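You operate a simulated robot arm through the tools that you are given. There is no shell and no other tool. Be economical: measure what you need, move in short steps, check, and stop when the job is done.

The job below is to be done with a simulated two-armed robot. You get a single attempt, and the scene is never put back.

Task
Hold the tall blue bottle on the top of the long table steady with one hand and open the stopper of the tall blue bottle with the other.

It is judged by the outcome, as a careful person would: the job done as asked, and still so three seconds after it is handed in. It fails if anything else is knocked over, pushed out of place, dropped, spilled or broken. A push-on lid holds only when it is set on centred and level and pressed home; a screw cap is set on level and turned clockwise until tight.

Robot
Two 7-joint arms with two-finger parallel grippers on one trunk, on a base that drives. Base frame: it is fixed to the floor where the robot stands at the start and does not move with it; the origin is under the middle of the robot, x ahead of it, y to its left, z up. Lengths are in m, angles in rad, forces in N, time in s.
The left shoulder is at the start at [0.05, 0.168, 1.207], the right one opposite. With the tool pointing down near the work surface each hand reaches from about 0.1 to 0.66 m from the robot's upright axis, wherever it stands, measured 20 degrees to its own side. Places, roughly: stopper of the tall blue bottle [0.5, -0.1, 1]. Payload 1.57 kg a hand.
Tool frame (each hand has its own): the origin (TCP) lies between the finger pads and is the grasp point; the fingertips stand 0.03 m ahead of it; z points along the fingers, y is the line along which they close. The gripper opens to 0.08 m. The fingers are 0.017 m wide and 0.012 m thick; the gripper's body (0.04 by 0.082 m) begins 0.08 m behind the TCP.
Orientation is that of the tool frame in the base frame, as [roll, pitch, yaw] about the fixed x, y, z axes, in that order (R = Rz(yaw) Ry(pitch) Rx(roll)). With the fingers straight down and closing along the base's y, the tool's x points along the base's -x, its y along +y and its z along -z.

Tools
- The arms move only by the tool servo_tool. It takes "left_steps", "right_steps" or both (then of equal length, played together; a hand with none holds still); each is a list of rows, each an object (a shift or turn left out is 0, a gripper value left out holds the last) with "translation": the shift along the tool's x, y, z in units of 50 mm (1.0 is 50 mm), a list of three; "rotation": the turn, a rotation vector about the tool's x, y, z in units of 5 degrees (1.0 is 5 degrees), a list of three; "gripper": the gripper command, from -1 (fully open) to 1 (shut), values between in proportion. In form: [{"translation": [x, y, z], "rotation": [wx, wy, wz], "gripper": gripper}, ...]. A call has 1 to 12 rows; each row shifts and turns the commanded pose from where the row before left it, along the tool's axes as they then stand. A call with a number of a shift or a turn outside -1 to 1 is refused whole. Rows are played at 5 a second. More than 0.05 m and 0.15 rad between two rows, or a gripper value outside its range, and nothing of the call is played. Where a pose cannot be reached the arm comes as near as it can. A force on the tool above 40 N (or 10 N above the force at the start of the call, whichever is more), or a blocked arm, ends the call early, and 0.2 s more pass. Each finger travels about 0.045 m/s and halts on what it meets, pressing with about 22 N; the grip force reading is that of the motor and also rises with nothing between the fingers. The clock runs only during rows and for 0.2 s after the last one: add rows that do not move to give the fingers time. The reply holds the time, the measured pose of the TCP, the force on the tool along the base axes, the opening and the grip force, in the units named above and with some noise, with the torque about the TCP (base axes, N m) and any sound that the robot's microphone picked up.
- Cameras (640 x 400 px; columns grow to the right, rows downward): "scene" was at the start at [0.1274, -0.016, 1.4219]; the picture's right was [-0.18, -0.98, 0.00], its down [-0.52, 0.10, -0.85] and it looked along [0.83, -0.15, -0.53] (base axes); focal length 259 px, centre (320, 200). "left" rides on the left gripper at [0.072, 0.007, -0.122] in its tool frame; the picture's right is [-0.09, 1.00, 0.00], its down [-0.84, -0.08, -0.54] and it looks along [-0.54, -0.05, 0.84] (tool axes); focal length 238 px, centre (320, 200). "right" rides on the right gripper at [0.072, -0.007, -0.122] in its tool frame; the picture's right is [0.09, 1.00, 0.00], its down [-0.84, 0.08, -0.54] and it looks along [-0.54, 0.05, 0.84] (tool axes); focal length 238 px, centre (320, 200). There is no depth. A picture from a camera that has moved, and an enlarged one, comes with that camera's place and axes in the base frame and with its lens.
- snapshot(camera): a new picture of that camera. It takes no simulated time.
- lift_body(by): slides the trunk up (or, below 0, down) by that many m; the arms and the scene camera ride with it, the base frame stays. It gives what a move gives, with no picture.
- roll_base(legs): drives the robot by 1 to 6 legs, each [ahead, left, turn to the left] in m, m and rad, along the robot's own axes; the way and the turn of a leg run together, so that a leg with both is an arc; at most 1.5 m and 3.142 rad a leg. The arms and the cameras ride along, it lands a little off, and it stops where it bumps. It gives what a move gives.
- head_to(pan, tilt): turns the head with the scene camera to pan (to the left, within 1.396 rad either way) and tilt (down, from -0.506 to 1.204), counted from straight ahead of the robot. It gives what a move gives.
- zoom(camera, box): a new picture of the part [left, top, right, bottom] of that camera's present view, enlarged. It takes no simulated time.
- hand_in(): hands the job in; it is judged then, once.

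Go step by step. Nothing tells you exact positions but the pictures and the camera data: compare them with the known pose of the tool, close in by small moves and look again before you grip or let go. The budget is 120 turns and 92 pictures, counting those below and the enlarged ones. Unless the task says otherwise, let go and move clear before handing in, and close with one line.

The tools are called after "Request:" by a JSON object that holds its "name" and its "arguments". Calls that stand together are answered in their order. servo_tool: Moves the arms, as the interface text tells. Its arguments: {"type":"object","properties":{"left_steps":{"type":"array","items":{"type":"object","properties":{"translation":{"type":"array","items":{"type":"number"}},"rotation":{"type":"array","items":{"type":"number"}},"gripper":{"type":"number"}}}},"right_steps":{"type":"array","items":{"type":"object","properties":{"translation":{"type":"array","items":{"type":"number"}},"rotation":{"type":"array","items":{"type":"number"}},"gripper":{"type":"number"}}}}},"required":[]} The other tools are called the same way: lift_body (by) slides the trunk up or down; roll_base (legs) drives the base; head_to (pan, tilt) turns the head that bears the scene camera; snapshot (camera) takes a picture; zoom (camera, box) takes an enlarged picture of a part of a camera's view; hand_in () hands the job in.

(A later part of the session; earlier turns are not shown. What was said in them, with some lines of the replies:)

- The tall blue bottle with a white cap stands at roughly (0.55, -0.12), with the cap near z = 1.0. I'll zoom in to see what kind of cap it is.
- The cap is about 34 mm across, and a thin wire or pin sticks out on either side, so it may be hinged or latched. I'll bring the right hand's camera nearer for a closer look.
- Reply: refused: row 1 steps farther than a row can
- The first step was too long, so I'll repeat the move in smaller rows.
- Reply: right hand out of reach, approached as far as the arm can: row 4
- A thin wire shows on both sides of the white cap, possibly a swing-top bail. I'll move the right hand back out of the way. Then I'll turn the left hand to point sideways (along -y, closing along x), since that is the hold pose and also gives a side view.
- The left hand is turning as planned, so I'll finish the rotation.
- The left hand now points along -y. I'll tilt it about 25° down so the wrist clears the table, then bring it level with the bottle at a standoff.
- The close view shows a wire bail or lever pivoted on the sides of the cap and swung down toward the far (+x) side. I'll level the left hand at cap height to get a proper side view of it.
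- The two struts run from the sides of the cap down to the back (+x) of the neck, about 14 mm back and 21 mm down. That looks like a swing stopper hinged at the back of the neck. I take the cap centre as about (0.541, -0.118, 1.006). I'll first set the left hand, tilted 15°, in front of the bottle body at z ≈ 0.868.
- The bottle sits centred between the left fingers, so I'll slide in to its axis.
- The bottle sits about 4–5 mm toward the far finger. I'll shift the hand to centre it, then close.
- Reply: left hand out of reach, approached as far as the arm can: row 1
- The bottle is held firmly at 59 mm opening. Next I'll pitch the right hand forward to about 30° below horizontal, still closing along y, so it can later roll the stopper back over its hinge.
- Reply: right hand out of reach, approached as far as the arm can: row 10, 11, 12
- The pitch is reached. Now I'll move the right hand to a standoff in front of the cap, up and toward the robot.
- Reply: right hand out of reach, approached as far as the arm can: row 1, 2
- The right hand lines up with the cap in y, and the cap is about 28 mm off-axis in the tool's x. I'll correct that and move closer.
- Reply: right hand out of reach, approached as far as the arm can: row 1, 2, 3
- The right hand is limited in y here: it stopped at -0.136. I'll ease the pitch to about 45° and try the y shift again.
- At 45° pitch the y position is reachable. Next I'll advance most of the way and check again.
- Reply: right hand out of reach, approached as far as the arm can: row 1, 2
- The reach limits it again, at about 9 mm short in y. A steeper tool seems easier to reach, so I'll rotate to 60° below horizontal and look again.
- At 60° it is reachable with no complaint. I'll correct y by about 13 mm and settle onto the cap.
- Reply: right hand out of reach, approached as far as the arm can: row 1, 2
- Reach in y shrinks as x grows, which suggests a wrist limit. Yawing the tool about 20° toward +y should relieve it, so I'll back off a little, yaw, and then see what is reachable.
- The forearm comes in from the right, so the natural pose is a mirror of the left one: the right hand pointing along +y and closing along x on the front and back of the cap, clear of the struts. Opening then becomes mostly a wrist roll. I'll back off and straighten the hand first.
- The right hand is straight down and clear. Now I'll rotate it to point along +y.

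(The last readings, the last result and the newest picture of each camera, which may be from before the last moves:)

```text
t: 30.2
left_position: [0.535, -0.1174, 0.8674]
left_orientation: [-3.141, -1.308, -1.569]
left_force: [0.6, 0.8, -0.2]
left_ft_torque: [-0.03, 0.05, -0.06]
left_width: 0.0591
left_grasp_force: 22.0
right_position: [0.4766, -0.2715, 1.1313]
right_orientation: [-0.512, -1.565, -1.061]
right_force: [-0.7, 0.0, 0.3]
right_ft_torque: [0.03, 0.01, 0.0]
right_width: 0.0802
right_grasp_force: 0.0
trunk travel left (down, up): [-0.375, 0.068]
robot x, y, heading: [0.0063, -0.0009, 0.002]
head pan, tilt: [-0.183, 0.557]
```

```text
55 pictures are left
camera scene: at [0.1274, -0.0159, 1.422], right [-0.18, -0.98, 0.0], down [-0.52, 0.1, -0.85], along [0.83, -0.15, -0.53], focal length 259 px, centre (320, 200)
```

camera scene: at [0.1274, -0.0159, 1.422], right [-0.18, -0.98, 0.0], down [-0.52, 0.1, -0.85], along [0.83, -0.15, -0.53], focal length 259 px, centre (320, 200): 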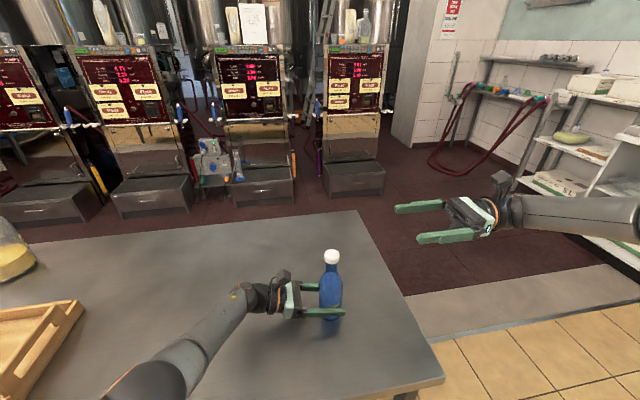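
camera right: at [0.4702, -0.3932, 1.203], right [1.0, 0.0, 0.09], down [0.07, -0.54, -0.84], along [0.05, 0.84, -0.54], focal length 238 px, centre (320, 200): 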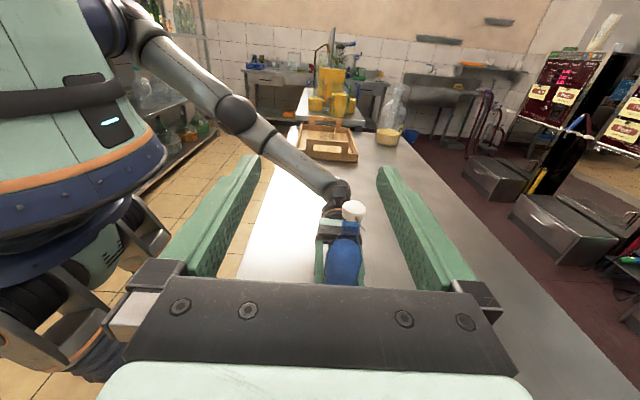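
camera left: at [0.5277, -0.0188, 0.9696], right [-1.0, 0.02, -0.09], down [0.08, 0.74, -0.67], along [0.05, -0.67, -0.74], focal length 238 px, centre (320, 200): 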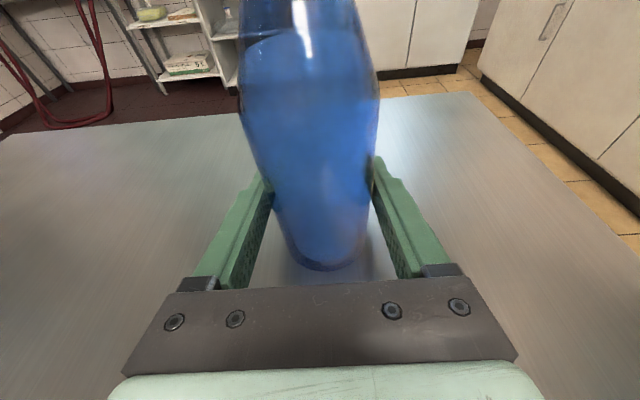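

The orientation is reached. Now I'll go to a standoff beside the cap at cap height.

Request:
{"name": "servo_tool", "arguments": {"right_steps": [{"translation": [-0.8, 0.4, 0.2]}, {"translation": [-0.8, 0.4, 0.2]}, {"translation": [-0.8, 0.4, 0.2]}, {}]}}

Request:
{"name": "snapshot", "arguments": {"camera": "right"}}

Request:
{"name": "zoom", "arguments": {"camera": "scene", "box": [290, 220, 450, 320]}}

```text
t: 31.2
left_position: [0.5358, -0.1181, 0.8685]
left_orientation: [3.141, -1.312, -1.565]
left_force: [0.0, -1.5, 0.1]
left_ft_torque: [-0.01, 0.02, 0.01]
left_width: 0.0592
left_grasp_force: 21.5
right_position: [0.4766, -0.2311, 1.0817]
right_orientation: [-0.315, -1.568, -1.255]
right_force: [0.6, -0.4, -0.7]
right_ft_torque: [0.0, -0.01, -0.01]
right_width: 0.0799
right_grasp_force: 0.0
right hand out of reach, approached as far as the arm can: row 1, 2, 3
trunk travel left (down, up): [-0.375, 0.068]
robot x, y, heading: [0.0008, 0.0012, -0.001]
head pan, tilt: [-0.183, 0.557]
```

```text
54 pictures are left
camera right: at [0.4706, -0.3526, 1.1529], right [1.0, 0.0, 0.09], down [0.08, -0.54, -0.84], along [0.05, 0.84, -0.54], focal length 238 px, centre (320, 200)
```

right: 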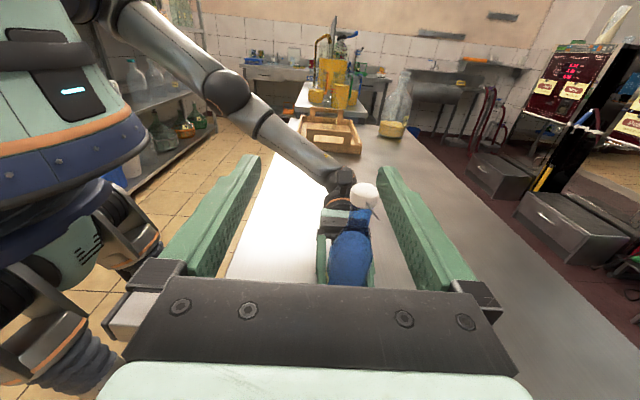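

```text
4.00 times, centred on (370, 270) of scene
camera zoom: at [0.1274, -0.016, 1.4219], right [-0.18, -0.98, 0.0], down [-0.52, 0.1, -0.85], along [0.83, -0.15, -0.53], focal length 1037 px, centre (120, -80)
```

zoom: 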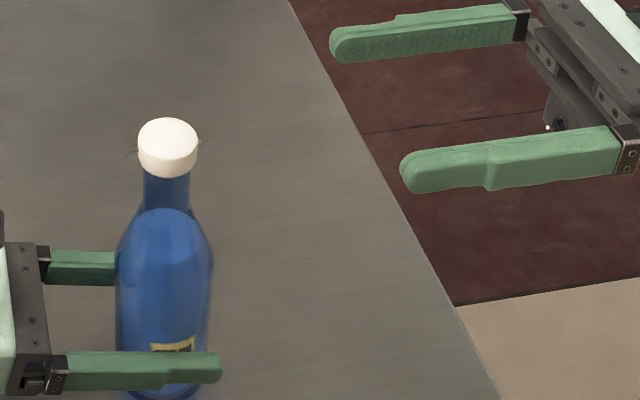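

The right arm is at its reach limit in this pose, while the left arm has room at cap height. I'll swap roles: the right hand will hold the body from the front right, where any yaw works, and the left hand will open the stopper with a wrist roll. First I'll release the bottle gently and back the left hand out, while the right hand returns to straight down.

Request:
{"name": "servo_tool", "arguments": {"left_steps": [{"gripper": -1}, {"gripper": -1}, {"gripper": -1}, {"gripper": -1}, {"translation": [-0.16, 0, -0.58]}, {"translation": [-0.16, 0, -0.58]}, {"translation": [-0.16, 0, -0.58]}, {"translation": [-0.16, 0, -0.58]}, {"translation": [-0.16, 0, -0.58]}, {"translation": [-0.16, 0, -0.58]}, {}, {}], "right_steps": [{"translation": [0.3, -0.3, -0.5]}, {"translation": [0.3, -0.3, -0.5]}, {"rotation": [0.9238, -0.9238, -0.9238]}, {"rotation": [0.9238, -0.9238, -0.9238]}, {"rotation": [0.9238, -0.9238, -0.9238]}, {"rotation": [0.9238, -0.9238, -0.9238]}, {"rotation": [0.9238, -0.9238, -0.9238]}, {"rotation": [0.9238, -0.9238, -0.9238]}, {"rotation": [0.9238, -0.9238, -0.9238]}, {"rotation": [0.9238, -0.9238, -0.9238]}, {"rotation": [0.9238, -0.9238, -0.9238]}, {"rotation": [0.9238, -0.9238, -0.9238]}]}}

Request:
{"name": "snapshot", "arguments": {"camera": "left"}}

```text
t: 33.8
left_position: [0.5346, 0.0627, 0.8669]
left_orientation: [-3.14, -1.311, -1.568]
left_force: [-0.2, -0.4, 0.3]
left_ft_torque: [0.02, 0.01, -0.01]
left_width: 0.0798
left_grasp_force: 0.1
right_position: [0.4489, -0.2816, 1.114]
right_orientation: [2.804, -0.467, 2.809]
right_force: [0.1, -1.1, -0.2]
right_ft_torque: [-0.02, 0.0, 0.01]
right_width: 0.0801
right_grasp_force: 0.1
trunk travel left (down, up): [-0.375, 0.068]
robot x, y, heading: [-0.0015, 0.0031, -0.001]
head pan, tilt: [-0.183, 0.557]
```

```text
52 pictures are left
camera left: at [0.527, 0.1606, 0.9695], right [-1.0, 0.02, -0.09], down [0.08, 0.74, -0.67], along [0.05, -0.67, -0.74], focal length 238 px, centre (320, 200)
```

left: 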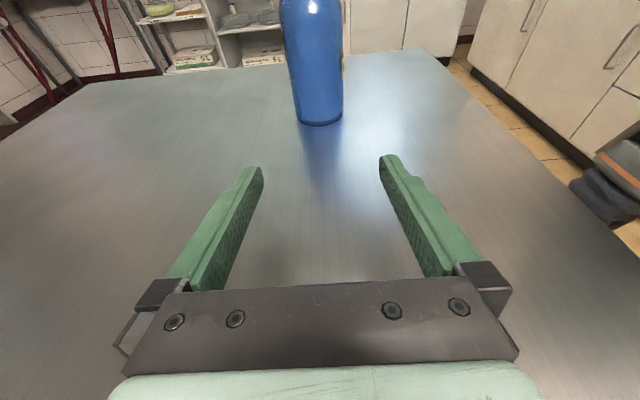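

The bottle stands upright. I'll finish straightening the right hand and start pitching it forward, while the left hand levels and rises to cap height.

Request:
{"name": "servo_tool", "arguments": {"left_steps": [{"rotation": [0, 1, 0]}, {"rotation": [0, 1, 0]}, {"rotation": [0, 1, 0]}, {"translation": [0.7, 0, 0]}, {"translation": [0.7, 0, 0]}, {"translation": [0.7, 0, 0]}, {"translation": [0.7, 0, 0]}, {}, {}, {}, {}], "right_steps": [{"rotation": [0.9238, -0.9238, -0.9238]}, {"rotation": [0.9238, -0.9238, -0.9238]}, {"rotation": [0.9238, -0.9238, -0.9238]}, {"rotation": [0.9238, -0.9238, -0.9238]}, {"rotation": [0.9238, -0.9238, -0.9238]}, {"rotation": [0, -1, 0], "translation": [0.4, 0, 0]}, {"rotation": [0, -1, 0], "translation": [0.4, 0, 0]}, {"rotation": [0, -1, 0], "translation": [0.4, 0, 0]}, {"rotation": [0, -1, 0]}, {"rotation": [0, -1, 0]}, {"rotation": [0, -1, 0]}]}}

Request:
{"name": "servo_tool", "arguments": {"right_steps": [{"rotation": [0, -1, 0]}, {"rotation": [0, -1, 0]}, {"rotation": [0, -1, 0]}, {"rotation": [0, -1, 0]}, {"rotation": [0, -1, 0]}, {}]}}

```text
t: 36.2
left_position: [0.5186, 0.0566, 1.0172]
left_orientation: [-0.054, -1.571, 1.626]
left_force: [-0.4, -0.5, 0.7]
left_ft_torque: [0.02, 0.0, 0.01]
left_width: 0.08
left_grasp_force: 0.0
left hand out of reach, approached as far as the arm can: row 3
right_position: [0.3877, -0.2805, 1.1074]
right_orientation: [3.138, 0.523, 3.14]
right_force: [-0.2, -0.6, -0.4]
right_ft_torque: [0.01, -0.03, -0.01]
right_width: 0.0797
right_grasp_force: 0.0
trunk travel left (down, up): [-0.375, 0.068]
robot x, y, heading: [-0.0019, -0.0003, -0.0]
head pan, tilt: [-0.183, 0.557]
```

```text
t: 37.6
left_position: [0.5196, 0.0564, 1.0168]
left_orientation: [0.043, -1.568, 1.529]
left_force: [-0.1, 0.1, -0.3]
left_ft_torque: [0.02, 0.0, 0.01]
left_width: 0.0799
left_grasp_force: 0.1
right_position: [0.4289, -0.2928, 1.1161]
right_orientation: [3.134, 0.96, 3.135]
right_force: [-0.2, 0.0, -0.2]
right_ft_torque: [0.0, -0.01, -0.01]
right_width: 0.08
right_grasp_force: 0.1
right hand out of reach, approached as far as the arm can: row 3, 4, 5
trunk travel left (down, up): [-0.375, 0.068]
robot x, y, heading: [-0.0018, -0.0006, -0.003]
head pan, tilt: [-0.183, 0.557]
```

The right hand is pitched 35° below horizontal. Now I'll yaw it 45° to the left.

Request:
{"name": "servo_tool", "arguments": {"right_steps": [{"rotation": [-0.819, 0, -0.574]}, {"rotation": [-0.819, 0, -0.574]}, {"rotation": [-0.819, 0, -0.574]}, {"rotation": [-0.819, 0, -0.574]}, {"rotation": [-0.819, 0, -0.574]}, {"rotation": [-0.819, 0, -0.574]}, {"rotation": [-0.819, 0, -0.574]}, {"rotation": [-0.819, 0, -0.574]}, {"rotation": [-0.819, 0, -0.574]}, {}]}}

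Request:
{"name": "snapshot", "arguments": {"camera": "right"}}

Request:
{"name": "snapshot", "arguments": {"camera": "scene"}}

```text
t: 39.8
left_position: [0.5195, 0.0557, 1.0161]
left_orientation: [2.925, -1.571, -1.352]
left_force: [0.1, 0.6, -0.3]
left_ft_torque: [-0.01, 0.01, 0.02]
left_width: 0.0798
left_grasp_force: 0.1
right_position: [0.427, -0.2362, 1.1149]
right_orientation: [3.114, 0.97, -2.492]
right_force: [-0.9, -0.7, 0.0]
right_ft_torque: [0.01, -0.02, 0.02]
right_width: 0.0799
right_grasp_force: 0.1
right hand out of reach, approached as far as the arm can: row 7, 8, 9
trunk travel left (down, up): [-0.375, 0.068]
robot x, y, heading: [-0.0013, 0.001, 0.003]
head pan, tilt: [-0.183, 0.557]
```

```text
51 pictures are left
camera right: at [0.3213, -0.3298, 1.1237], right [-0.66, 0.75, -0.06], down [-0.02, 0.06, 1.0], along [0.75, 0.66, -0.03], focal length 238 px, centre (320, 200)
```

right: 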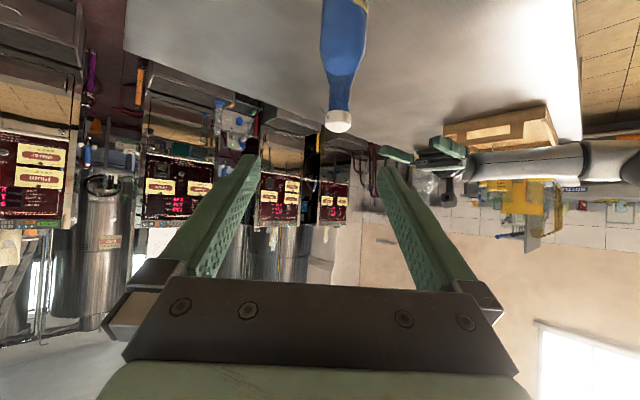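

```text
50 pictures are left
camera scene: at [0.1272, -0.0162, 1.422], right [-0.18, -0.98, 0.0], down [-0.52, 0.1, -0.85], along [0.83, -0.15, -0.53], focal length 259 px, centre (320, 200)
```

scene: 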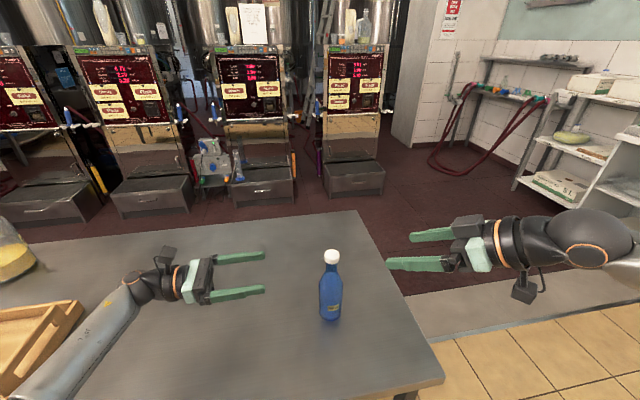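

The yaw got to about 37°, which is fine for a round bottle. Now I'll bring the right hand to a standoff in front of the bottle body.

Request:
{"name": "servo_tool", "arguments": {"right_steps": [{"translation": [0.444, 0.112, 0.6]}, {"translation": [0.444, 0.112, 0.6]}, {"translation": [0.444, 0.112, 0.6]}, {"translation": [0.444, 0.112, 0.6]}, {"translation": [0.444, 0.112, 0.6]}, {}]}}

Request:
{"name": "snapshot", "arguments": {"camera": "right"}}

Request:
{"name": "snapshot", "arguments": {"camera": "left"}}

```text
t: 41.2
left_position: [0.5195, 0.0567, 1.0164]
left_orientation: [0.017, -1.57, 1.556]
left_force: [-0.5, 0.0, 0.5]
left_ft_torque: [0.0, 0.01, 0.02]
left_width: 0.0802
left_grasp_force: 0.1
right_position: [0.4563, -0.1738, 0.94]
right_orientation: [3.114, 0.97, -2.491]
right_force: [-0.8, 0.0, 0.9]
right_ft_torque: [0.02, 0.06, -0.01]
right_width: 0.08
right_grasp_force: 0.0
trunk travel left (down, up): [-0.375, 0.068]
robot x, y, heading: [0.0006, -0.0012, -0.001]
head pan, tilt: [-0.183, 0.557]
```

```text
49 pictures are left
camera right: at [0.3497, -0.2668, 0.9482], right [-0.66, 0.75, -0.06], down [-0.02, 0.06, 1.0], along [0.75, 0.66, -0.03], focal length 238 px, centre (320, 200)
```

right: 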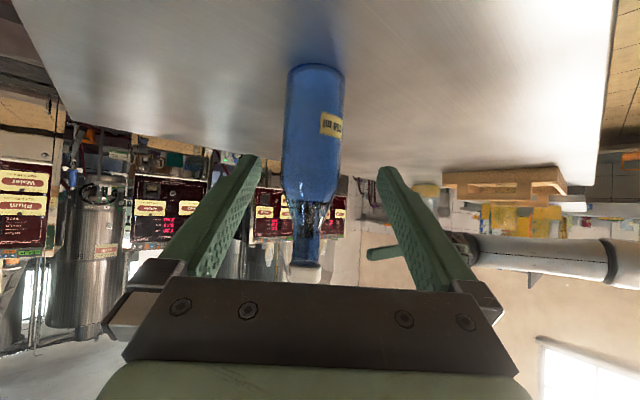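

```text
48 pictures are left
camera left: at [0.5112, 0.1777, 1.0884], right [-1.0, 0.0, -0.09], down [0.08, 0.54, -0.84], along [0.05, -0.84, -0.54], focal length 238 px, centre (320, 200)
```

left: 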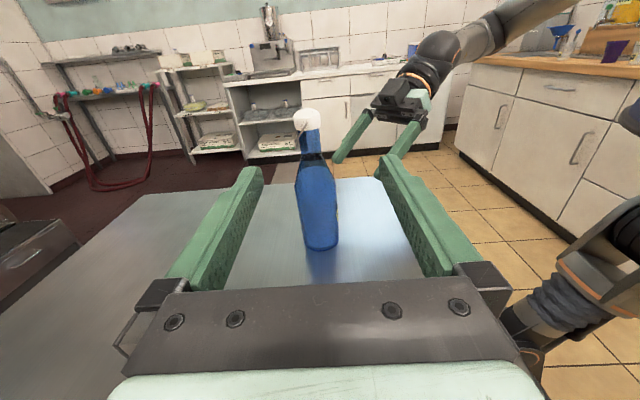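

The bottle body is nearly on the right hand's axis, about 6 mm off sideways. I'll advance.

Request:
{"name": "servo_tool", "arguments": {"right_steps": [{"translation": [0, -0.12, 0.6]}, {"translation": [0, 0, 0.6]}, {"translation": [0, 0, 0.6]}, {}]}}

Request:
{"name": "snapshot", "arguments": {"camera": "right"}}

Request:
{"name": "snapshot", "arguments": {"camera": "left"}}

```text
t: 42.2
left_position: [0.5183, 0.0566, 1.0174]
left_orientation: [3.08, -1.569, -1.505]
left_force: [0.7, 0.0, -1.0]
left_ft_torque: [0.02, 0.02, 0.03]
left_width: 0.0801
left_grasp_force: 0.0
right_position: [0.5178, -0.1328, 0.8896]
right_orientation: [3.117, 0.97, -2.492]
right_force: [-0.9, -0.8, 0.3]
right_ft_torque: [0.0, 0.02, 0.0]
right_width: 0.0798
right_grasp_force: 0.0
trunk travel left (down, up): [-0.375, 0.068]
robot x, y, heading: [0.0023, 0.001, 0.001]
head pan, tilt: [-0.183, 0.557]
```

```text
47 pictures are left
camera right: at [0.4123, -0.2255, 0.8979], right [-0.66, 0.75, -0.06], down [-0.02, 0.06, 1.0], along [0.75, 0.66, -0.03], focal length 238 px, centre (320, 200)
```

right: 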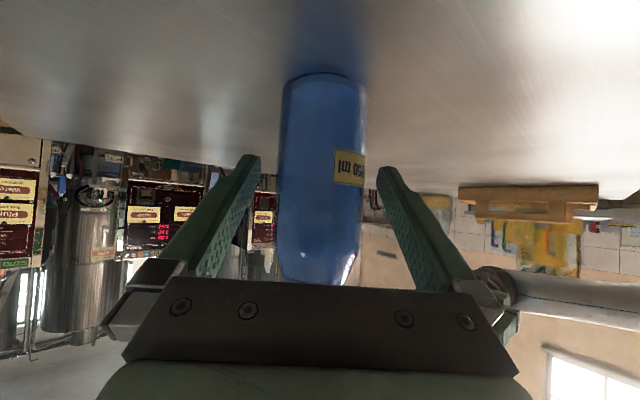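

```text
46 pictures are left
camera left: at [0.5112, 0.1776, 1.0884], right [-1.0, 0.0, -0.09], down [0.08, 0.54, -0.84], along [0.05, -0.84, -0.54], focal length 238 px, centre (320, 200)
```

left: 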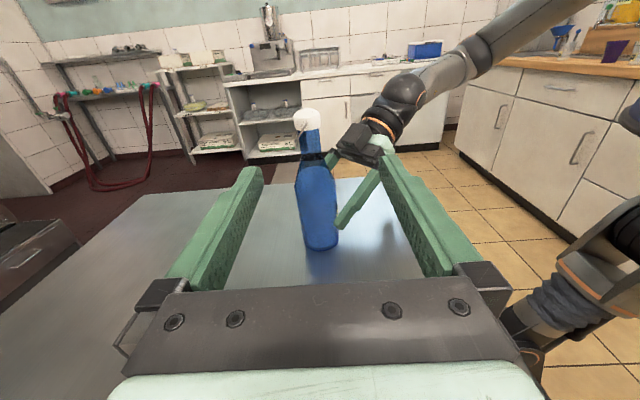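

The bottle is well centred. I'll advance the last 30 mm and close the right hand.

Request:
{"name": "servo_tool", "arguments": {"right_steps": [{"translation": [0, 0.02, 0.3]}, {"translation": [0, 0, 0.25]}, {}, {"gripper": 1}, {"gripper": 1}, {"gripper": 1}, {"gripper": 1}]}}

Request:
{"name": "snapshot", "arguments": {"camera": "left"}}

Request:
{"name": "snapshot", "arguments": {"camera": "scene"}}

```text
t: 43.8
left_position: [0.5199, 0.0567, 1.0159]
left_orientation: [0.231, -1.57, 1.341]
left_force: [-0.5, -0.8, -0.6]
left_ft_torque: [-0.03, 0.05, 0.02]
left_width: 0.0801
left_grasp_force: 0.2
right_position: [0.5352, -0.1169, 0.8753]
right_orientation: [3.115, 0.97, -2.488]
right_force: [1.2, -1.7, -0.3]
right_ft_torque: [-0.14, -0.17, 0.0]
right_width: 0.0593
right_grasp_force: 22.0
trunk travel left (down, up): [-0.375, 0.068]
robot x, y, heading: [0.0003, 0.0024, -0.002]
head pan, tilt: [-0.183, 0.557]
```

```text
45 pictures are left
camera left: at [0.5114, 0.1776, 1.0883], right [-1.0, 0.0, -0.09], down [0.08, 0.54, -0.84], along [0.05, -0.84, -0.54], focal length 238 px, centre (320, 200)
```

left: 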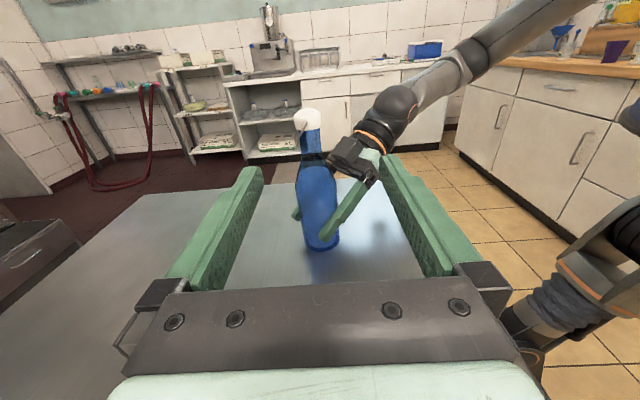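

```text
44 pictures are left
camera scene: at [0.1276, -0.0161, 1.4219], right [-0.18, -0.98, 0.0], down [-0.52, 0.1, -0.85], along [0.83, -0.15, -0.53], focal length 259 px, centre (320, 200)
```

scene: 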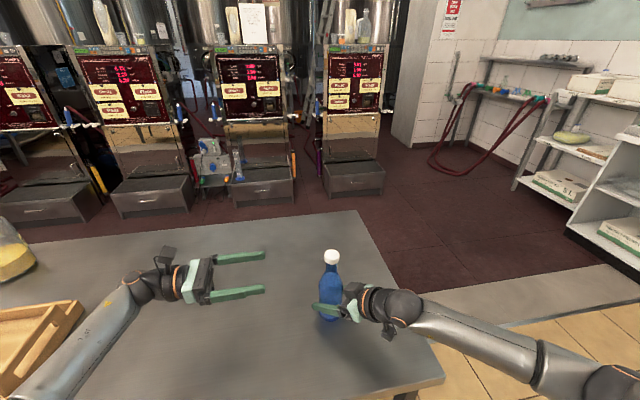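

The right hand holds the bottle body at 59 mm. The cap is about 15 mm toward +x from the left hand's axis, so I'll narrow the left opening and approach.

Request:
{"name": "servo_tool", "arguments": {"left_steps": [{"translation": [0, -0.16, 0.4], "gripper": -0.5}, {"translation": [-0.03, -0.16, 0.45], "gripper": -0.5}, {"translation": [-0.03, 0, 0.45], "gripper": -0.5}, {"translation": [0, 0, 0.45], "gripper": -0.5}, {}]}}

Request:
{"name": "snapshot", "arguments": {"camera": "left"}}

Request:
{"name": "zoom", "arguments": {"camera": "scene", "box": [260, 220, 400, 320]}}

```text
t: 45.0
left_position: [0.5358, -0.0307, 1.0137]
left_orientation: [-0.53, -1.57, 2.103]
left_force: [-0.8, -0.6, 0.5]
left_ft_torque: [0.0, 0.01, 0.0]
left_width: 0.06
left_grasp_force: 0.1
right_position: [0.5348, -0.1171, 0.8749]
right_orientation: [3.115, 0.969, -2.491]
right_force: [-0.4, 0.0, 0.9]
right_ft_torque: [-0.14, -0.09, -0.04]
right_width: 0.0593
right_grasp_force: 21.8
trunk travel left (down, up): [-0.375, 0.068]
robot x, y, heading: [0.0041, -0.0003, 0.0]
head pan, tilt: [-0.183, 0.557]
```

```text
43 pictures are left
camera left: at [0.5281, 0.0906, 1.0853], right [-1.0, 0.0, -0.09], down [0.08, 0.54, -0.84], along [0.05, -0.84, -0.54], focal length 238 px, centre (320, 200)
```

left: 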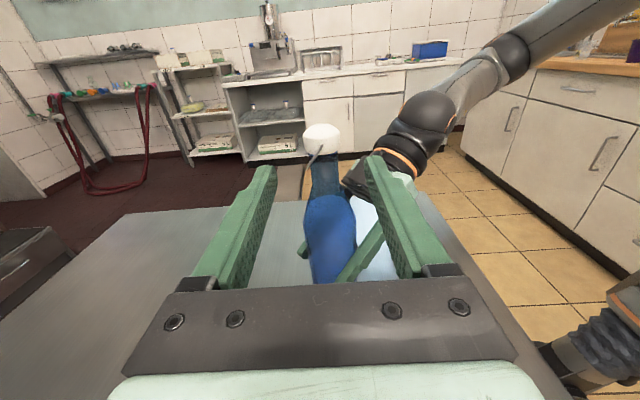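

```text
4.00 times, centred on (330, 270) of scene
camera zoom: at [0.1273, -0.016, 1.422], right [-0.18, -0.98, 0.0], down [-0.52, 0.1, -0.85], along [0.83, -0.15, -0.53], focal length 1037 px, centre (280, -80)
```

zoom: 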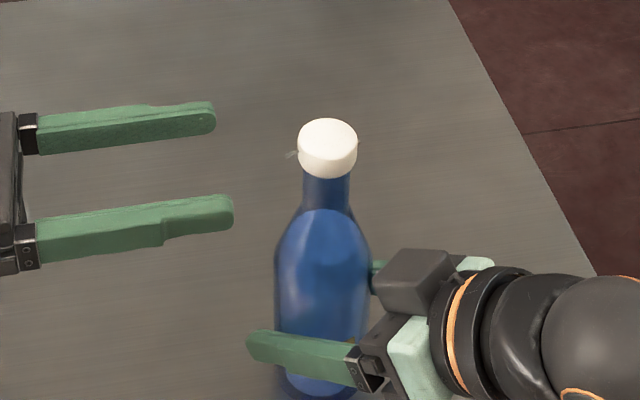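

The cap is aligned with the left hand to within about 2 mm. I'll advance onto it.

Request:
{"name": "servo_tool", "arguments": {"left_steps": [{"translation": [0.02, 0.03, 0.5]}, {"translation": [0, 0, 0.5]}, {"translation": [0, 0, 0.4]}, {"translation": [0, 0, 0.3]}, {}]}}

Request:
{"name": "snapshot", "arguments": {"camera": "left"}}

Request:
{"name": "zoom", "arguments": {"camera": "scene", "box": [260, 220, 400, 320]}}

```text
t: 46.2
left_position: [0.535, -0.1148, 1.0138]
left_orientation: [0.184, -1.57, 1.388]
left_force: [-0.5, 0.1, 0.2]
left_ft_torque: [0.05, -0.01, 0.04]
left_width: 0.0601
left_grasp_force: 0.0
right_position: [0.5345, -0.117, 0.8738]
right_orientation: [3.115, 0.969, -2.49]
right_force: [-0.6, -0.4, 0.4]
right_ft_torque: [-0.1, -0.04, -0.02]
right_width: 0.0591
right_grasp_force: 21.9
trunk travel left (down, up): [-0.375, 0.068]
robot x, y, heading: [-0.0024, 0.0014, -0.001]
head pan, tilt: [-0.183, 0.557]
```

```text
41 pictures are left
camera left: at [0.5274, 0.0063, 1.0847], right [-1.0, 0.0, -0.09], down [0.08, 0.54, -0.84], along [0.05, -0.84, -0.54], focal length 238 px, centre (320, 200)
```

left: 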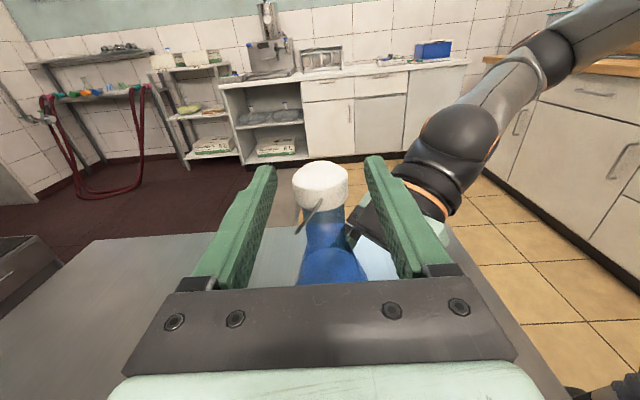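

```text
4.00 times, centred on (330, 270) of scene
camera zoom: at [0.1273, -0.016, 1.422], right [-0.18, -0.98, 0.0], down [-0.52, 0.1, -0.85], along [0.83, -0.15, -0.53], focal length 1037 px, centre (280, -80)
```

zoom: 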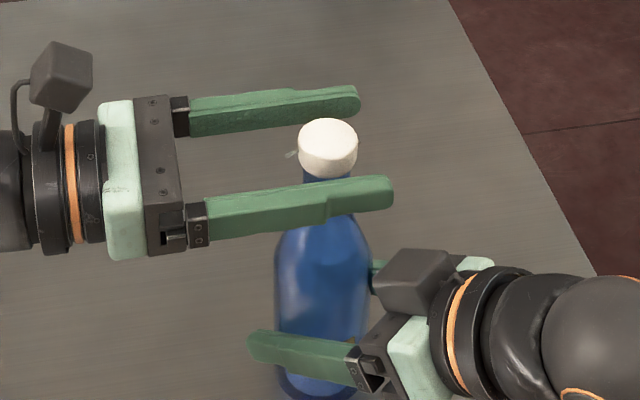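

The fingers straddle the cap at mid-height. I'll close the left hand.

Request:
{"name": "servo_tool", "arguments": {"left_steps": [{"gripper": 1}, {"gripper": 1}, {"gripper": 1}, {"gripper": 1}, {"gripper": 1}]}}

Request:
{"name": "zoom", "arguments": {"camera": "left", "box": [220, 130, 420, 280]}}

```text
t: 47.4
left_position: [0.5348, -0.1156, 1.0124]
left_orientation: [-0.15, -1.57, 1.722]
left_force: [-2.4, -2.1, 1.4]
left_ft_torque: [0.05, 0.03, 0.01]
left_width: 0.0315
left_grasp_force: 22.2
right_position: [0.5344, -0.1178, 0.8741]
right_orientation: [3.116, 0.972, -2.49]
right_force: [3.2, 1.5, 0.1]
right_ft_torque: [-0.31, 0.31, -0.07]
right_width: 0.0592
right_grasp_force: 22.3
trunk travel left (down, up): [-0.375, 0.068]
robot x, y, heading: [-0.0003, 0.0035, 0.004]
head pan, tilt: [-0.183, 0.557]
```

```text
2.67 times, centred on (320, 205) of left
camera zoom: at [0.5273, 0.0065, 1.0849], right [-1.0, 0.0, -0.09], down [0.08, 0.54, -0.84], along [0.05, -0.84, -0.54], focal length 636 px, centre (320, 187)
```

zoom: 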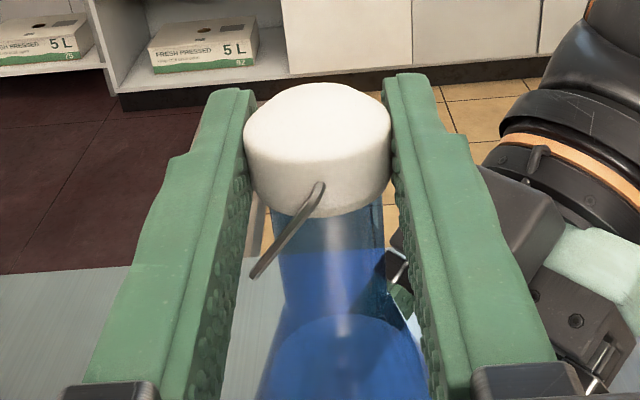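

The cap is gripped, 31.5 mm across. I'll try a small 10° swing about the presumed hinge, 14 mm behind and 21 mm below, and read the forces.

Request:
{"name": "servo_tool", "arguments": {"left_steps": [{"translation": [0.023, -0.038, 0], "rotation": [0, 0, -1]}, {"translation": [0.023, -0.038, 0], "rotation": [0, 0, -1]}, {}]}}

Request:
{"name": "zoom", "arguments": {"camera": "left", "box": [220, 130, 420, 280]}}

Request:
{"name": "zoom", "arguments": {"camera": "scene", "box": [290, 230, 370, 290]}}

```text
t: 48.2
left_position: [0.5375, -0.115, 1.0156]
left_orientation: [1.574, -1.394, -0.002]
left_force: [-3.6, -0.9, 0.0]
left_ft_torque: [-0.18, 0.08, 0.04]
left_width: 0.0314
left_grasp_force: 21.7
right_position: [0.5347, -0.1166, 0.8752]
right_orientation: [3.113, 0.972, -2.492]
right_force: [4.0, 0.9, 2.9]
right_ft_torque: [0.01, 0.36, -0.08]
right_width: 0.0588
right_grasp_force: 21.1
trunk travel left (down, up): [-0.375, 0.068]
robot x, y, heading: [0.0009, 0.0005, 0.001]
head pan, tilt: [-0.183, 0.557]
```

```text
2.67 times, centred on (320, 205) of left
camera zoom: at [0.5442, 0.006, 1.0881], right [-1.0, 0.0, 0.08], down [-0.07, 0.54, -0.84], along [-0.04, -0.84, -0.54], focal length 636 px, centre (320, 187)
```

zoom: 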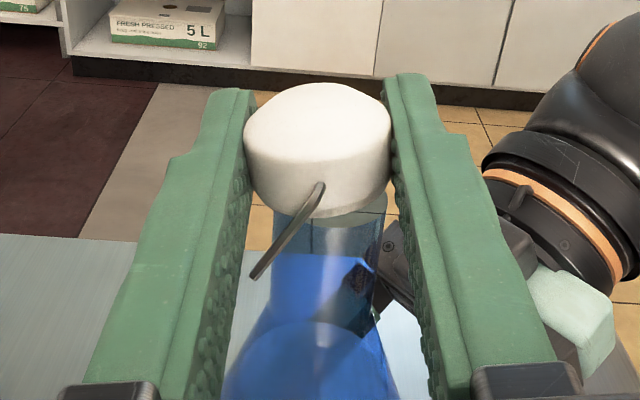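

```text
6.67 times, centred on (330, 260) of scene
camera zoom: at [0.1276, -0.016, 1.4219], right [-0.18, -0.98, 0.0], down [-0.52, 0.1, -0.85], along [0.83, -0.15, -0.53], focal length 1728 px, centre (253, -200)
```

zoom: 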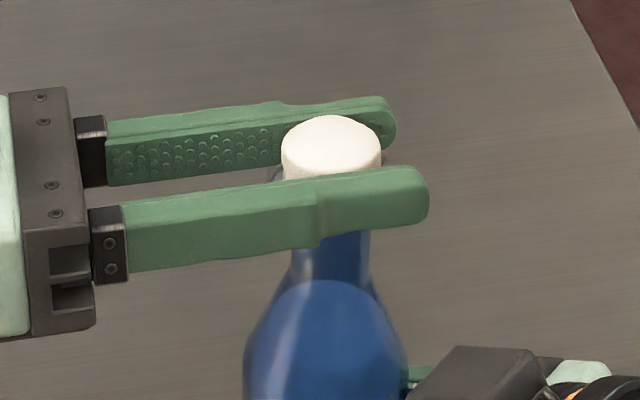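

The cap follows the hand and lifts at its front edge with very little force, so the hinge reading is right. I'll continue the swing.

Request:
{"name": "servo_tool", "arguments": {"left_steps": [{"translation": [0.023, -0.038, 0], "rotation": [0, 0, -1]}, {"translation": [0.023, -0.038, 0], "rotation": [0, 0, -1]}, {"translation": [0.023, -0.038, 0], "rotation": [0, 0, -1]}, {"translation": [0.023, -0.038, 0], "rotation": [0, 0, -1]}, {}]}}

Request:
{"name": "zoom", "arguments": {"camera": "left", "box": [220, 130, 420, 280]}}

Request:
{"name": "zoom", "arguments": {"camera": "scene", "box": [280, 225, 400, 325]}}

```text
t: 49.4
left_position: [0.5475, -0.1142, 1.0196]
left_orientation: [1.568, -1.046, 0.004]
left_force: [-3.7, -4.1, 0.3]
left_ft_torque: [-0.38, 0.1, 0.2]
left_width: 0.0315
left_grasp_force: 22.1
right_position: [0.5337, -0.1165, 0.8746]
right_orientation: [3.113, 0.973, -2.491]
right_force: [4.7, 5.3, 2.2]
right_ft_torque: [-0.39, 0.27, -0.13]
right_width: 0.0589
right_grasp_force: 22.5
trunk travel left (down, up): [-0.375, 0.068]
robot x, y, heading: [-0.0008, -0.0009, -0.004]
head pan, tilt: [-0.183, 0.557]
```

```text
2.67 times, centred on (320, 205) of left
camera zoom: at [0.5768, 0.0069, 1.0852], right [-0.91, 0.0, 0.42], down [-0.35, 0.54, -0.76], along [-0.23, -0.84, -0.49], focal length 636 px, centre (320, 187)
```

zoom: 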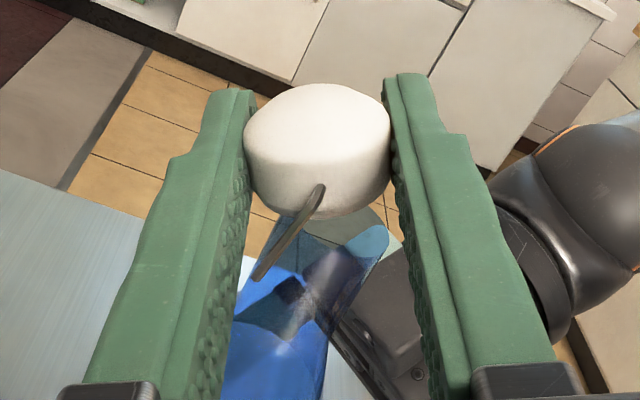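

```text
4.00 times, centred on (340, 275) of scene
camera zoom: at [0.1277, -0.016, 1.4219], right [-0.18, -0.98, 0.0], down [-0.52, 0.1, -0.85], along [0.83, -0.15, -0.53], focal length 1037 px, centre (240, -100)
```

zoom: 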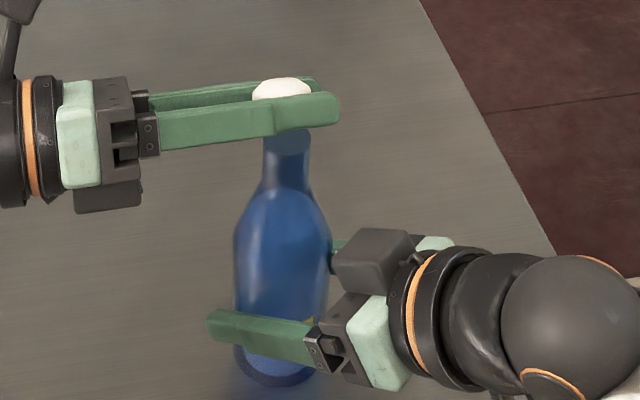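

At 30° the stopper is clearly swinging open on its hinge and the forces are small. I'll continue.

Request:
{"name": "servo_tool", "arguments": {"left_steps": [{"translation": [0.023, -0.038, 0], "rotation": [0, 0, -1]}, {"translation": [0.023, -0.038, 0], "rotation": [0, 0, -1]}, {"translation": [0.023, -0.038, 0], "rotation": [0, 0, -1]}, {"translation": [0.023, -0.038, 0], "rotation": [0, 0, -1]}, {"translation": [0.023, -0.038, 0], "rotation": [0, 0, -1]}, {"translation": [0.023, -0.038, 0], "rotation": [0, 0, -1]}, {}]}}

Request:
{"name": "zoom", "arguments": {"camera": "left", "box": [220, 130, 420, 280]}}

Request:
{"name": "zoom", "arguments": {"camera": "scene", "box": [280, 225, 400, 325]}}

```text
t: 51.0
left_position: [0.5612, -0.1136, 1.0194]
left_orientation: [1.568, -0.524, 0.002]
left_force: [-2.5, -0.5, 9.1]
left_ft_torque: [-0.15, 0.13, 0.18]
left_width: 0.0314
left_grasp_force: 21.4
right_position: [0.534, -0.1174, 0.8753]
right_orientation: [3.118, 0.969, -2.489]
right_force: [5.7, 3.6, -0.5]
right_ft_torque: [0.03, -0.04, -0.05]
right_width: 0.0591
right_grasp_force: 22.0
trunk travel left (down, up): [-0.375, 0.068]
robot x, y, heading: [-0.0024, 0.0029, -0.0]
head pan, tilt: [-0.183, 0.557]
```

```text
2.67 times, centred on (320, 205) of left
camera zoom: at [0.6188, 0.0077, 1.0603], right [-0.58, 0.0, 0.82], down [-0.69, 0.54, -0.49], along [-0.44, -0.84, -0.31], focal length 636 px, centre (320, 187)
```

zoom: 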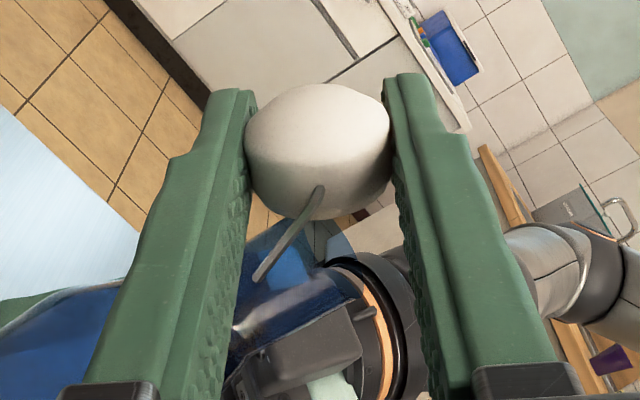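

```text
4.00 times, centred on (340, 275) of scene
camera zoom: at [0.127, -0.0154, 1.4221], right [-0.18, -0.98, 0.0], down [-0.52, 0.1, -0.85], along [0.83, -0.15, -0.53], focal length 1037 px, centre (240, -100)
```

zoom: 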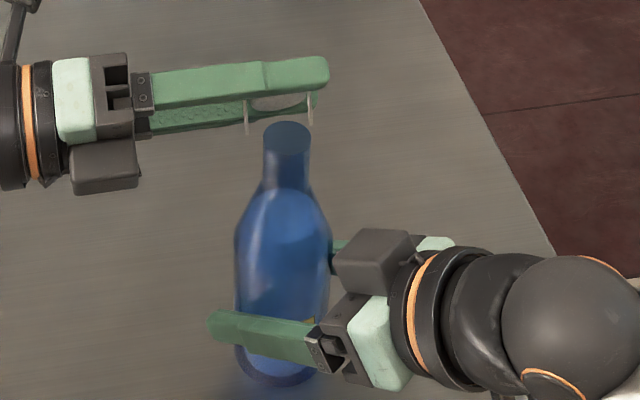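

The stopper is open about 60° and the bottle mouth is visible. I'll continue to about 95°.

Request:
{"name": "servo_tool", "arguments": {"left_steps": [{"translation": [0.023, -0.038, 0], "rotation": [0, 0, -1]}, {"translation": [0.023, -0.038, 0], "rotation": [0, 0, -1]}, {"translation": [0.023, -0.038, 0], "rotation": [0, 0, -1]}, {"translation": [0.023, -0.038, 0], "rotation": [0, 0, -1]}, {"translation": [0.023, -0.038, 0], "rotation": [0, 0, -1]}, {"translation": [0.023, -0.038, 0], "rotation": [0, 0, -1]}, {"translation": [0.023, -0.038, 0], "rotation": [0, 0, -1]}, {}]}}

Request:
{"name": "zoom", "arguments": {"camera": "scene", "box": [280, 225, 400, 325]}}

Request:
{"name": "snapshot", "arguments": {"camera": "left"}}

```text
t: 52.8
left_position: [0.5717, -0.1119, 1.0088]
left_orientation: [1.566, 0.086, 0.004]
left_force: [6.5, 2.9, 17.7]
left_ft_torque: [-0.05, 0.3, 0.14]
left_width: 0.0317
left_grasp_force: 21.9
right_position: [0.5341, -0.1179, 0.8743]
right_orientation: [3.117, 0.971, -2.49]
right_force: [-4.2, -0.8, -0.4]
right_ft_torque: [0.05, -0.75, -0.12]
right_width: 0.0593
right_grasp_force: 21.9
trunk travel left (down, up): [-0.375, 0.068]
robot x, y, heading: [0.0007, 0.0002, 0.001]
head pan, tilt: [-0.183, 0.557]
```

```text
4.00 times, centred on (340, 275) of scene
camera zoom: at [0.126, -0.0154, 1.4221], right [-0.18, -0.98, 0.0], down [-0.52, 0.1, -0.85], along [0.84, -0.15, -0.53], focal length 1037 px, centre (240, -100)
```

zoom: 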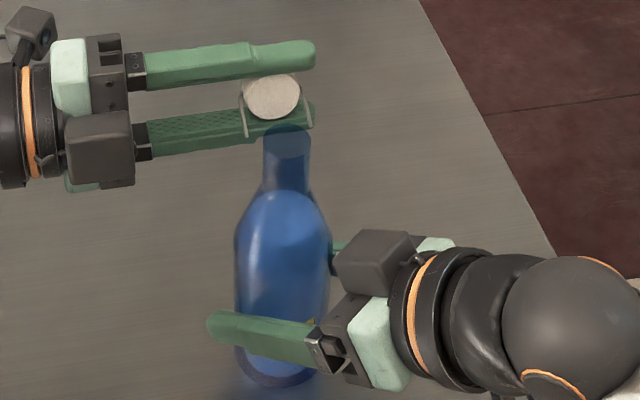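

```text
31 pictures are left
camera left: at [0.6425, 0.0089, 1.0087], right [0.0, 0.01, 1.0], down [-0.84, 0.54, -0.01], along [-0.54, -0.84, 0.0], focal length 238 px, centre (320, 200)
```

left: 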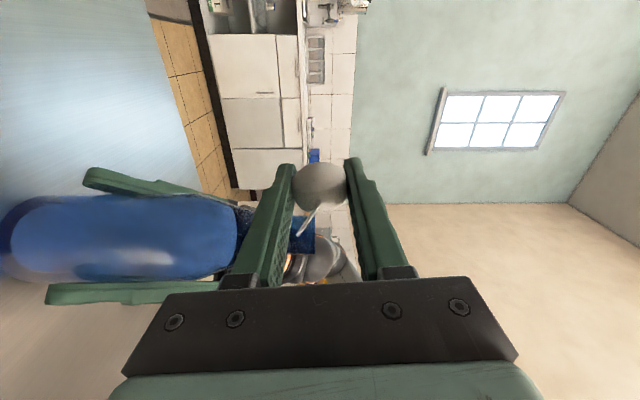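

The stopper is swung open about 95°. I'll release it by opening the left hand only partway and see whether it stays.

Request:
{"name": "servo_tool", "arguments": {"left_steps": [{"gripper": 0.05}, {"gripper": -0.2}, {"gripper": -0.2}, {}]}}

Request:
{"name": "zoom", "arguments": {"camera": "left", "box": [200, 130, 420, 290]}}

Request:
{"name": "zoom", "arguments": {"camera": "scene", "box": [290, 225, 390, 285]}}

```text
t: 53.8
left_position: [0.5711, -0.1137, 1.006]
left_orientation: [1.571, 0.089, 0.002]
left_force: [0.7, -0.5, -1.3]
left_ft_torque: [0.01, -0.03, 0.02]
left_width: 0.0482
left_grasp_force: 0.3
right_position: [0.5349, -0.1168, 0.8761]
right_orientation: [3.116, 0.972, -2.49]
right_force: [1.6, -0.2, -0.5]
right_ft_torque: [-0.09, -0.17, 0.06]
right_width: 0.0591
right_grasp_force: 22.4
trunk travel left (down, up): [-0.375, 0.068]
robot x, y, heading: [0.0009, -0.0043, -0.001]
head pan, tilt: [-0.183, 0.557]
```

```text
2.50 times, centred on (310, 210) of left
camera zoom: at [0.6428, 0.0079, 1.0066], right [0.0, 0.0, 1.0], down [-0.84, 0.54, 0.0], along [-0.54, -0.84, 0.0], focal length 596 px, centre (345, 175)
```

zoom: 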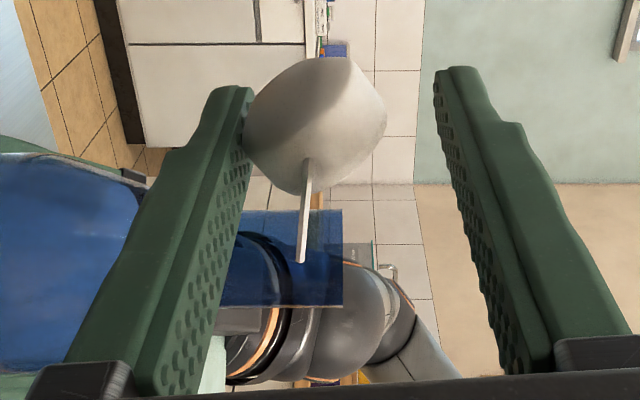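

```text
6.40 times, centred on (340, 255) of scene
camera zoom: at [0.1276, -0.0159, 1.4219], right [-0.18, -0.98, 0.0], down [-0.52, 0.1, -0.85], along [0.83, -0.15, -0.53], focal length 1659 px, centre (192, -152)
```

zoom: 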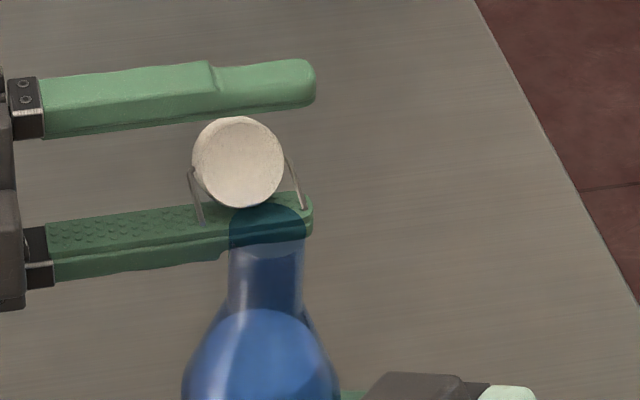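

The stopper swung a little further and rests on the lower finger. I'll lower the hand slightly so it hangs free before I withdraw.

Request:
{"name": "servo_tool", "arguments": {"left_steps": [{"translation": [0, -0.12, 0]}, {"translation": [0, -0.12, 0]}, {}, {}]}}

Request:
{"name": "zoom", "arguments": {"camera": "left", "box": [200, 130, 420, 290]}}

```text
t: 54.8
left_position: [0.5694, -0.1159, 0.9938]
left_orientation: [1.57, 0.088, 0.003]
left_force: [-0.4, -0.4, 0.3]
left_ft_torque: [0.0, 0.0, 0.01]
left_width: 0.0481
left_grasp_force: 0.0
right_position: [0.5345, -0.1172, 0.8755]
right_orientation: [3.117, 0.973, -2.491]
right_force: [3.6, 0.2, 2.0]
right_ft_torque: [-0.21, -0.19, 0.07]
right_width: 0.0589
right_grasp_force: 21.2
trunk travel left (down, up): [-0.375, 0.068]
robot x, y, heading: [-0.0001, 0.0043, -0.002]
head pan, tilt: [-0.183, 0.557]
```

```text
2.50 times, centred on (310, 210) of left
camera zoom: at [0.6414, 0.0065, 0.9937], right [-0.01, 0.0, 1.0], down [-0.84, 0.54, 0.0], along [-0.54, -0.84, 0.0], focal length 596 px, centre (345, 175)
```

zoom: 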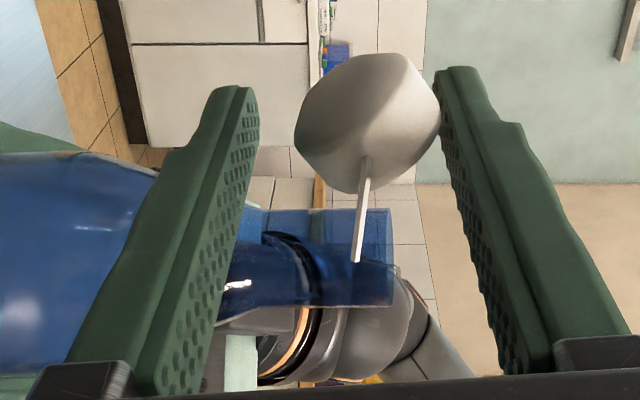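

The stopper now stays open by itself at the hinge stop. I'll centre the fingers around it and withdraw straight along +y.

Request:
{"name": "servo_tool", "arguments": {"left_steps": [{"translation": [0, 0.09, 0]}, {}, {"translation": [0, 0, -0.3]}, {"translation": [0, 0, -0.5]}, {"translation": [0, 0, -0.6]}, {"translation": [0, 0, -0.8]}, {"translation": [0, 0, -0.8]}, {}]}}

Request:
{"name": "snapshot", "arguments": {"camera": "left"}}

Request:
{"name": "zoom", "arguments": {"camera": "scene", "box": [260, 225, 400, 325]}}

```text
t: 56.6
left_position: [0.5681, 0.032, 0.9988]
left_orientation: [1.569, 0.087, 0.001]
left_force: [-0.1, 0.0, 0.6]
left_ft_torque: [-0.01, -0.03, 0.01]
left_width: 0.0482
left_grasp_force: 0.0
right_position: [0.5341, -0.1165, 0.8745]
right_orientation: [3.116, 0.974, -2.492]
right_force: [2.9, -0.4, 3.3]
right_ft_torque: [-0.29, -0.15, 0.04]
right_width: 0.0592
right_grasp_force: 21.8
trunk travel left (down, up): [-0.375, 0.068]
robot x, y, heading: [0.0014, -0.0033, 0.004]
head pan, tilt: [-0.183, 0.557]
```

```text
27 pictures are left
camera left: at [0.6393, 0.1535, 1.0003], right [0.0, 0.0, 1.0], down [-0.84, 0.54, 0.0], along [-0.54, -0.84, 0.0], focal length 238 px, centre (320, 200)
```

left: 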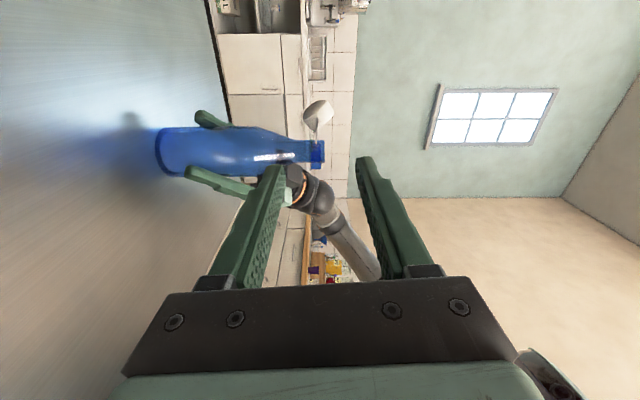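

```text
4.00 times, centred on (330, 275) of scene
camera zoom: at [0.1273, -0.016, 1.422], right [-0.18, -0.98, 0.0], down [-0.52, 0.1, -0.85], along [0.83, -0.15, -0.53], focal length 1037 px, centre (280, -100)
```

zoom: 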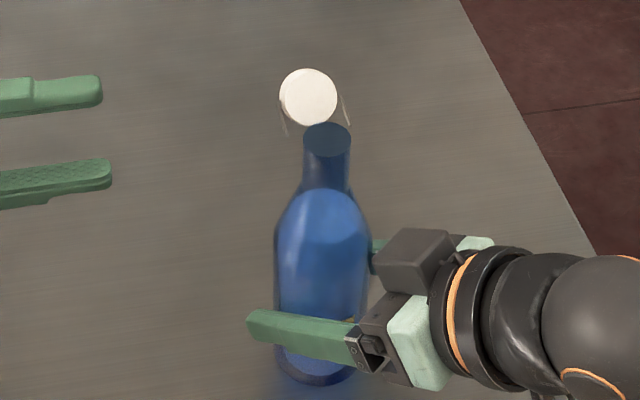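

The stopper stays open. Now I'll release the bottle with the right hand and back straight out.

Request:
{"name": "servo_tool", "arguments": {"right_steps": [{"gripper": 0}, {"gripper": -0.7}, {"gripper": -1}, {"gripper": -1}, {"gripper": -1}, {"translation": [0, 0, -0.3]}, {"translation": [0, 0, -0.6]}, {"translation": [0, 0, -0.7]}, {"translation": [0, 0, -0.7]}, {}]}}

Request:
{"name": "snapshot", "arguments": {"camera": "scene"}}

Request:
{"name": "snapshot", "arguments": {"camera": "left"}}

```text
t: 58.8
left_position: [0.5686, 0.0319, 0.9998]
left_orientation: [1.571, 0.088, 0.001]
left_force: [0.5, 0.8, 0.6]
left_ft_torque: [-0.02, 0.01, 0.0]
left_width: 0.0483
left_grasp_force: 0.0
right_position: [0.4602, -0.1773, 0.9369]
right_orientation: [3.114, 0.971, -2.491]
right_force: [-0.3, -0.5, -0.5]
right_ft_torque: [-0.01, -0.04, 0.02]
right_width: 0.08
right_grasp_force: 0.0
trunk travel left (down, up): [-0.375, 0.068]
robot x, y, heading: [-0.0003, 0.0003, -0.002]
head pan, tilt: [-0.183, 0.557]
```

```text
25 pictures are left
camera scene: at [0.1276, -0.0159, 1.4219], right [-0.18, -0.98, 0.0], down [-0.52, 0.1, -0.85], along [0.83, -0.15, -0.53], focal length 259 px, centre (320, 200)
```

scene: 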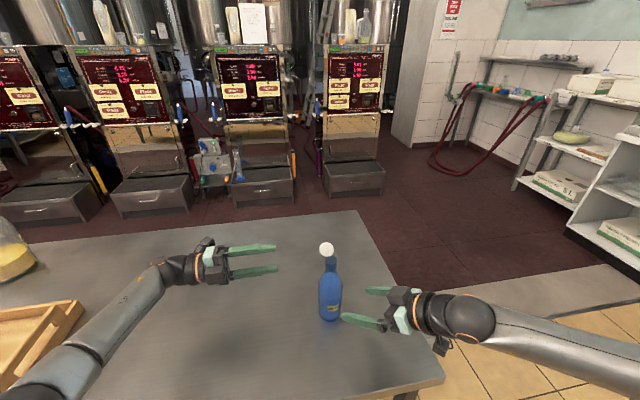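

```text
24 pictures are left
camera left: at [0.6396, 0.1532, 1.0001], right [0.0, 0.0, 1.0], down [-0.84, 0.54, 0.0], along [-0.54, -0.84, 0.0], focal length 238 px, centre (320, 200)
```

left: 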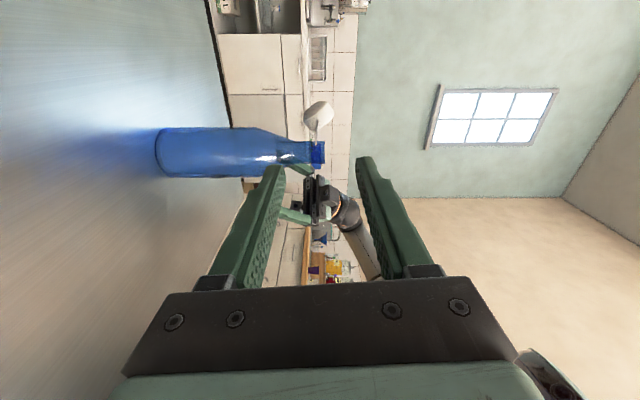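

The bottle stands upright and unheld, the stopper is swung fully open on its hinge, nothing else was disturbed, and both hands are clear. I'll hand in now.

Request:
{"name": "hand_in", "arguments": {}}

```text
The job is handed in.
```

The tall blue bottle's stopper is open: the right hand held the body while the left swung the stopper back on its hinge, and the bottle stands upright with both hands clear.
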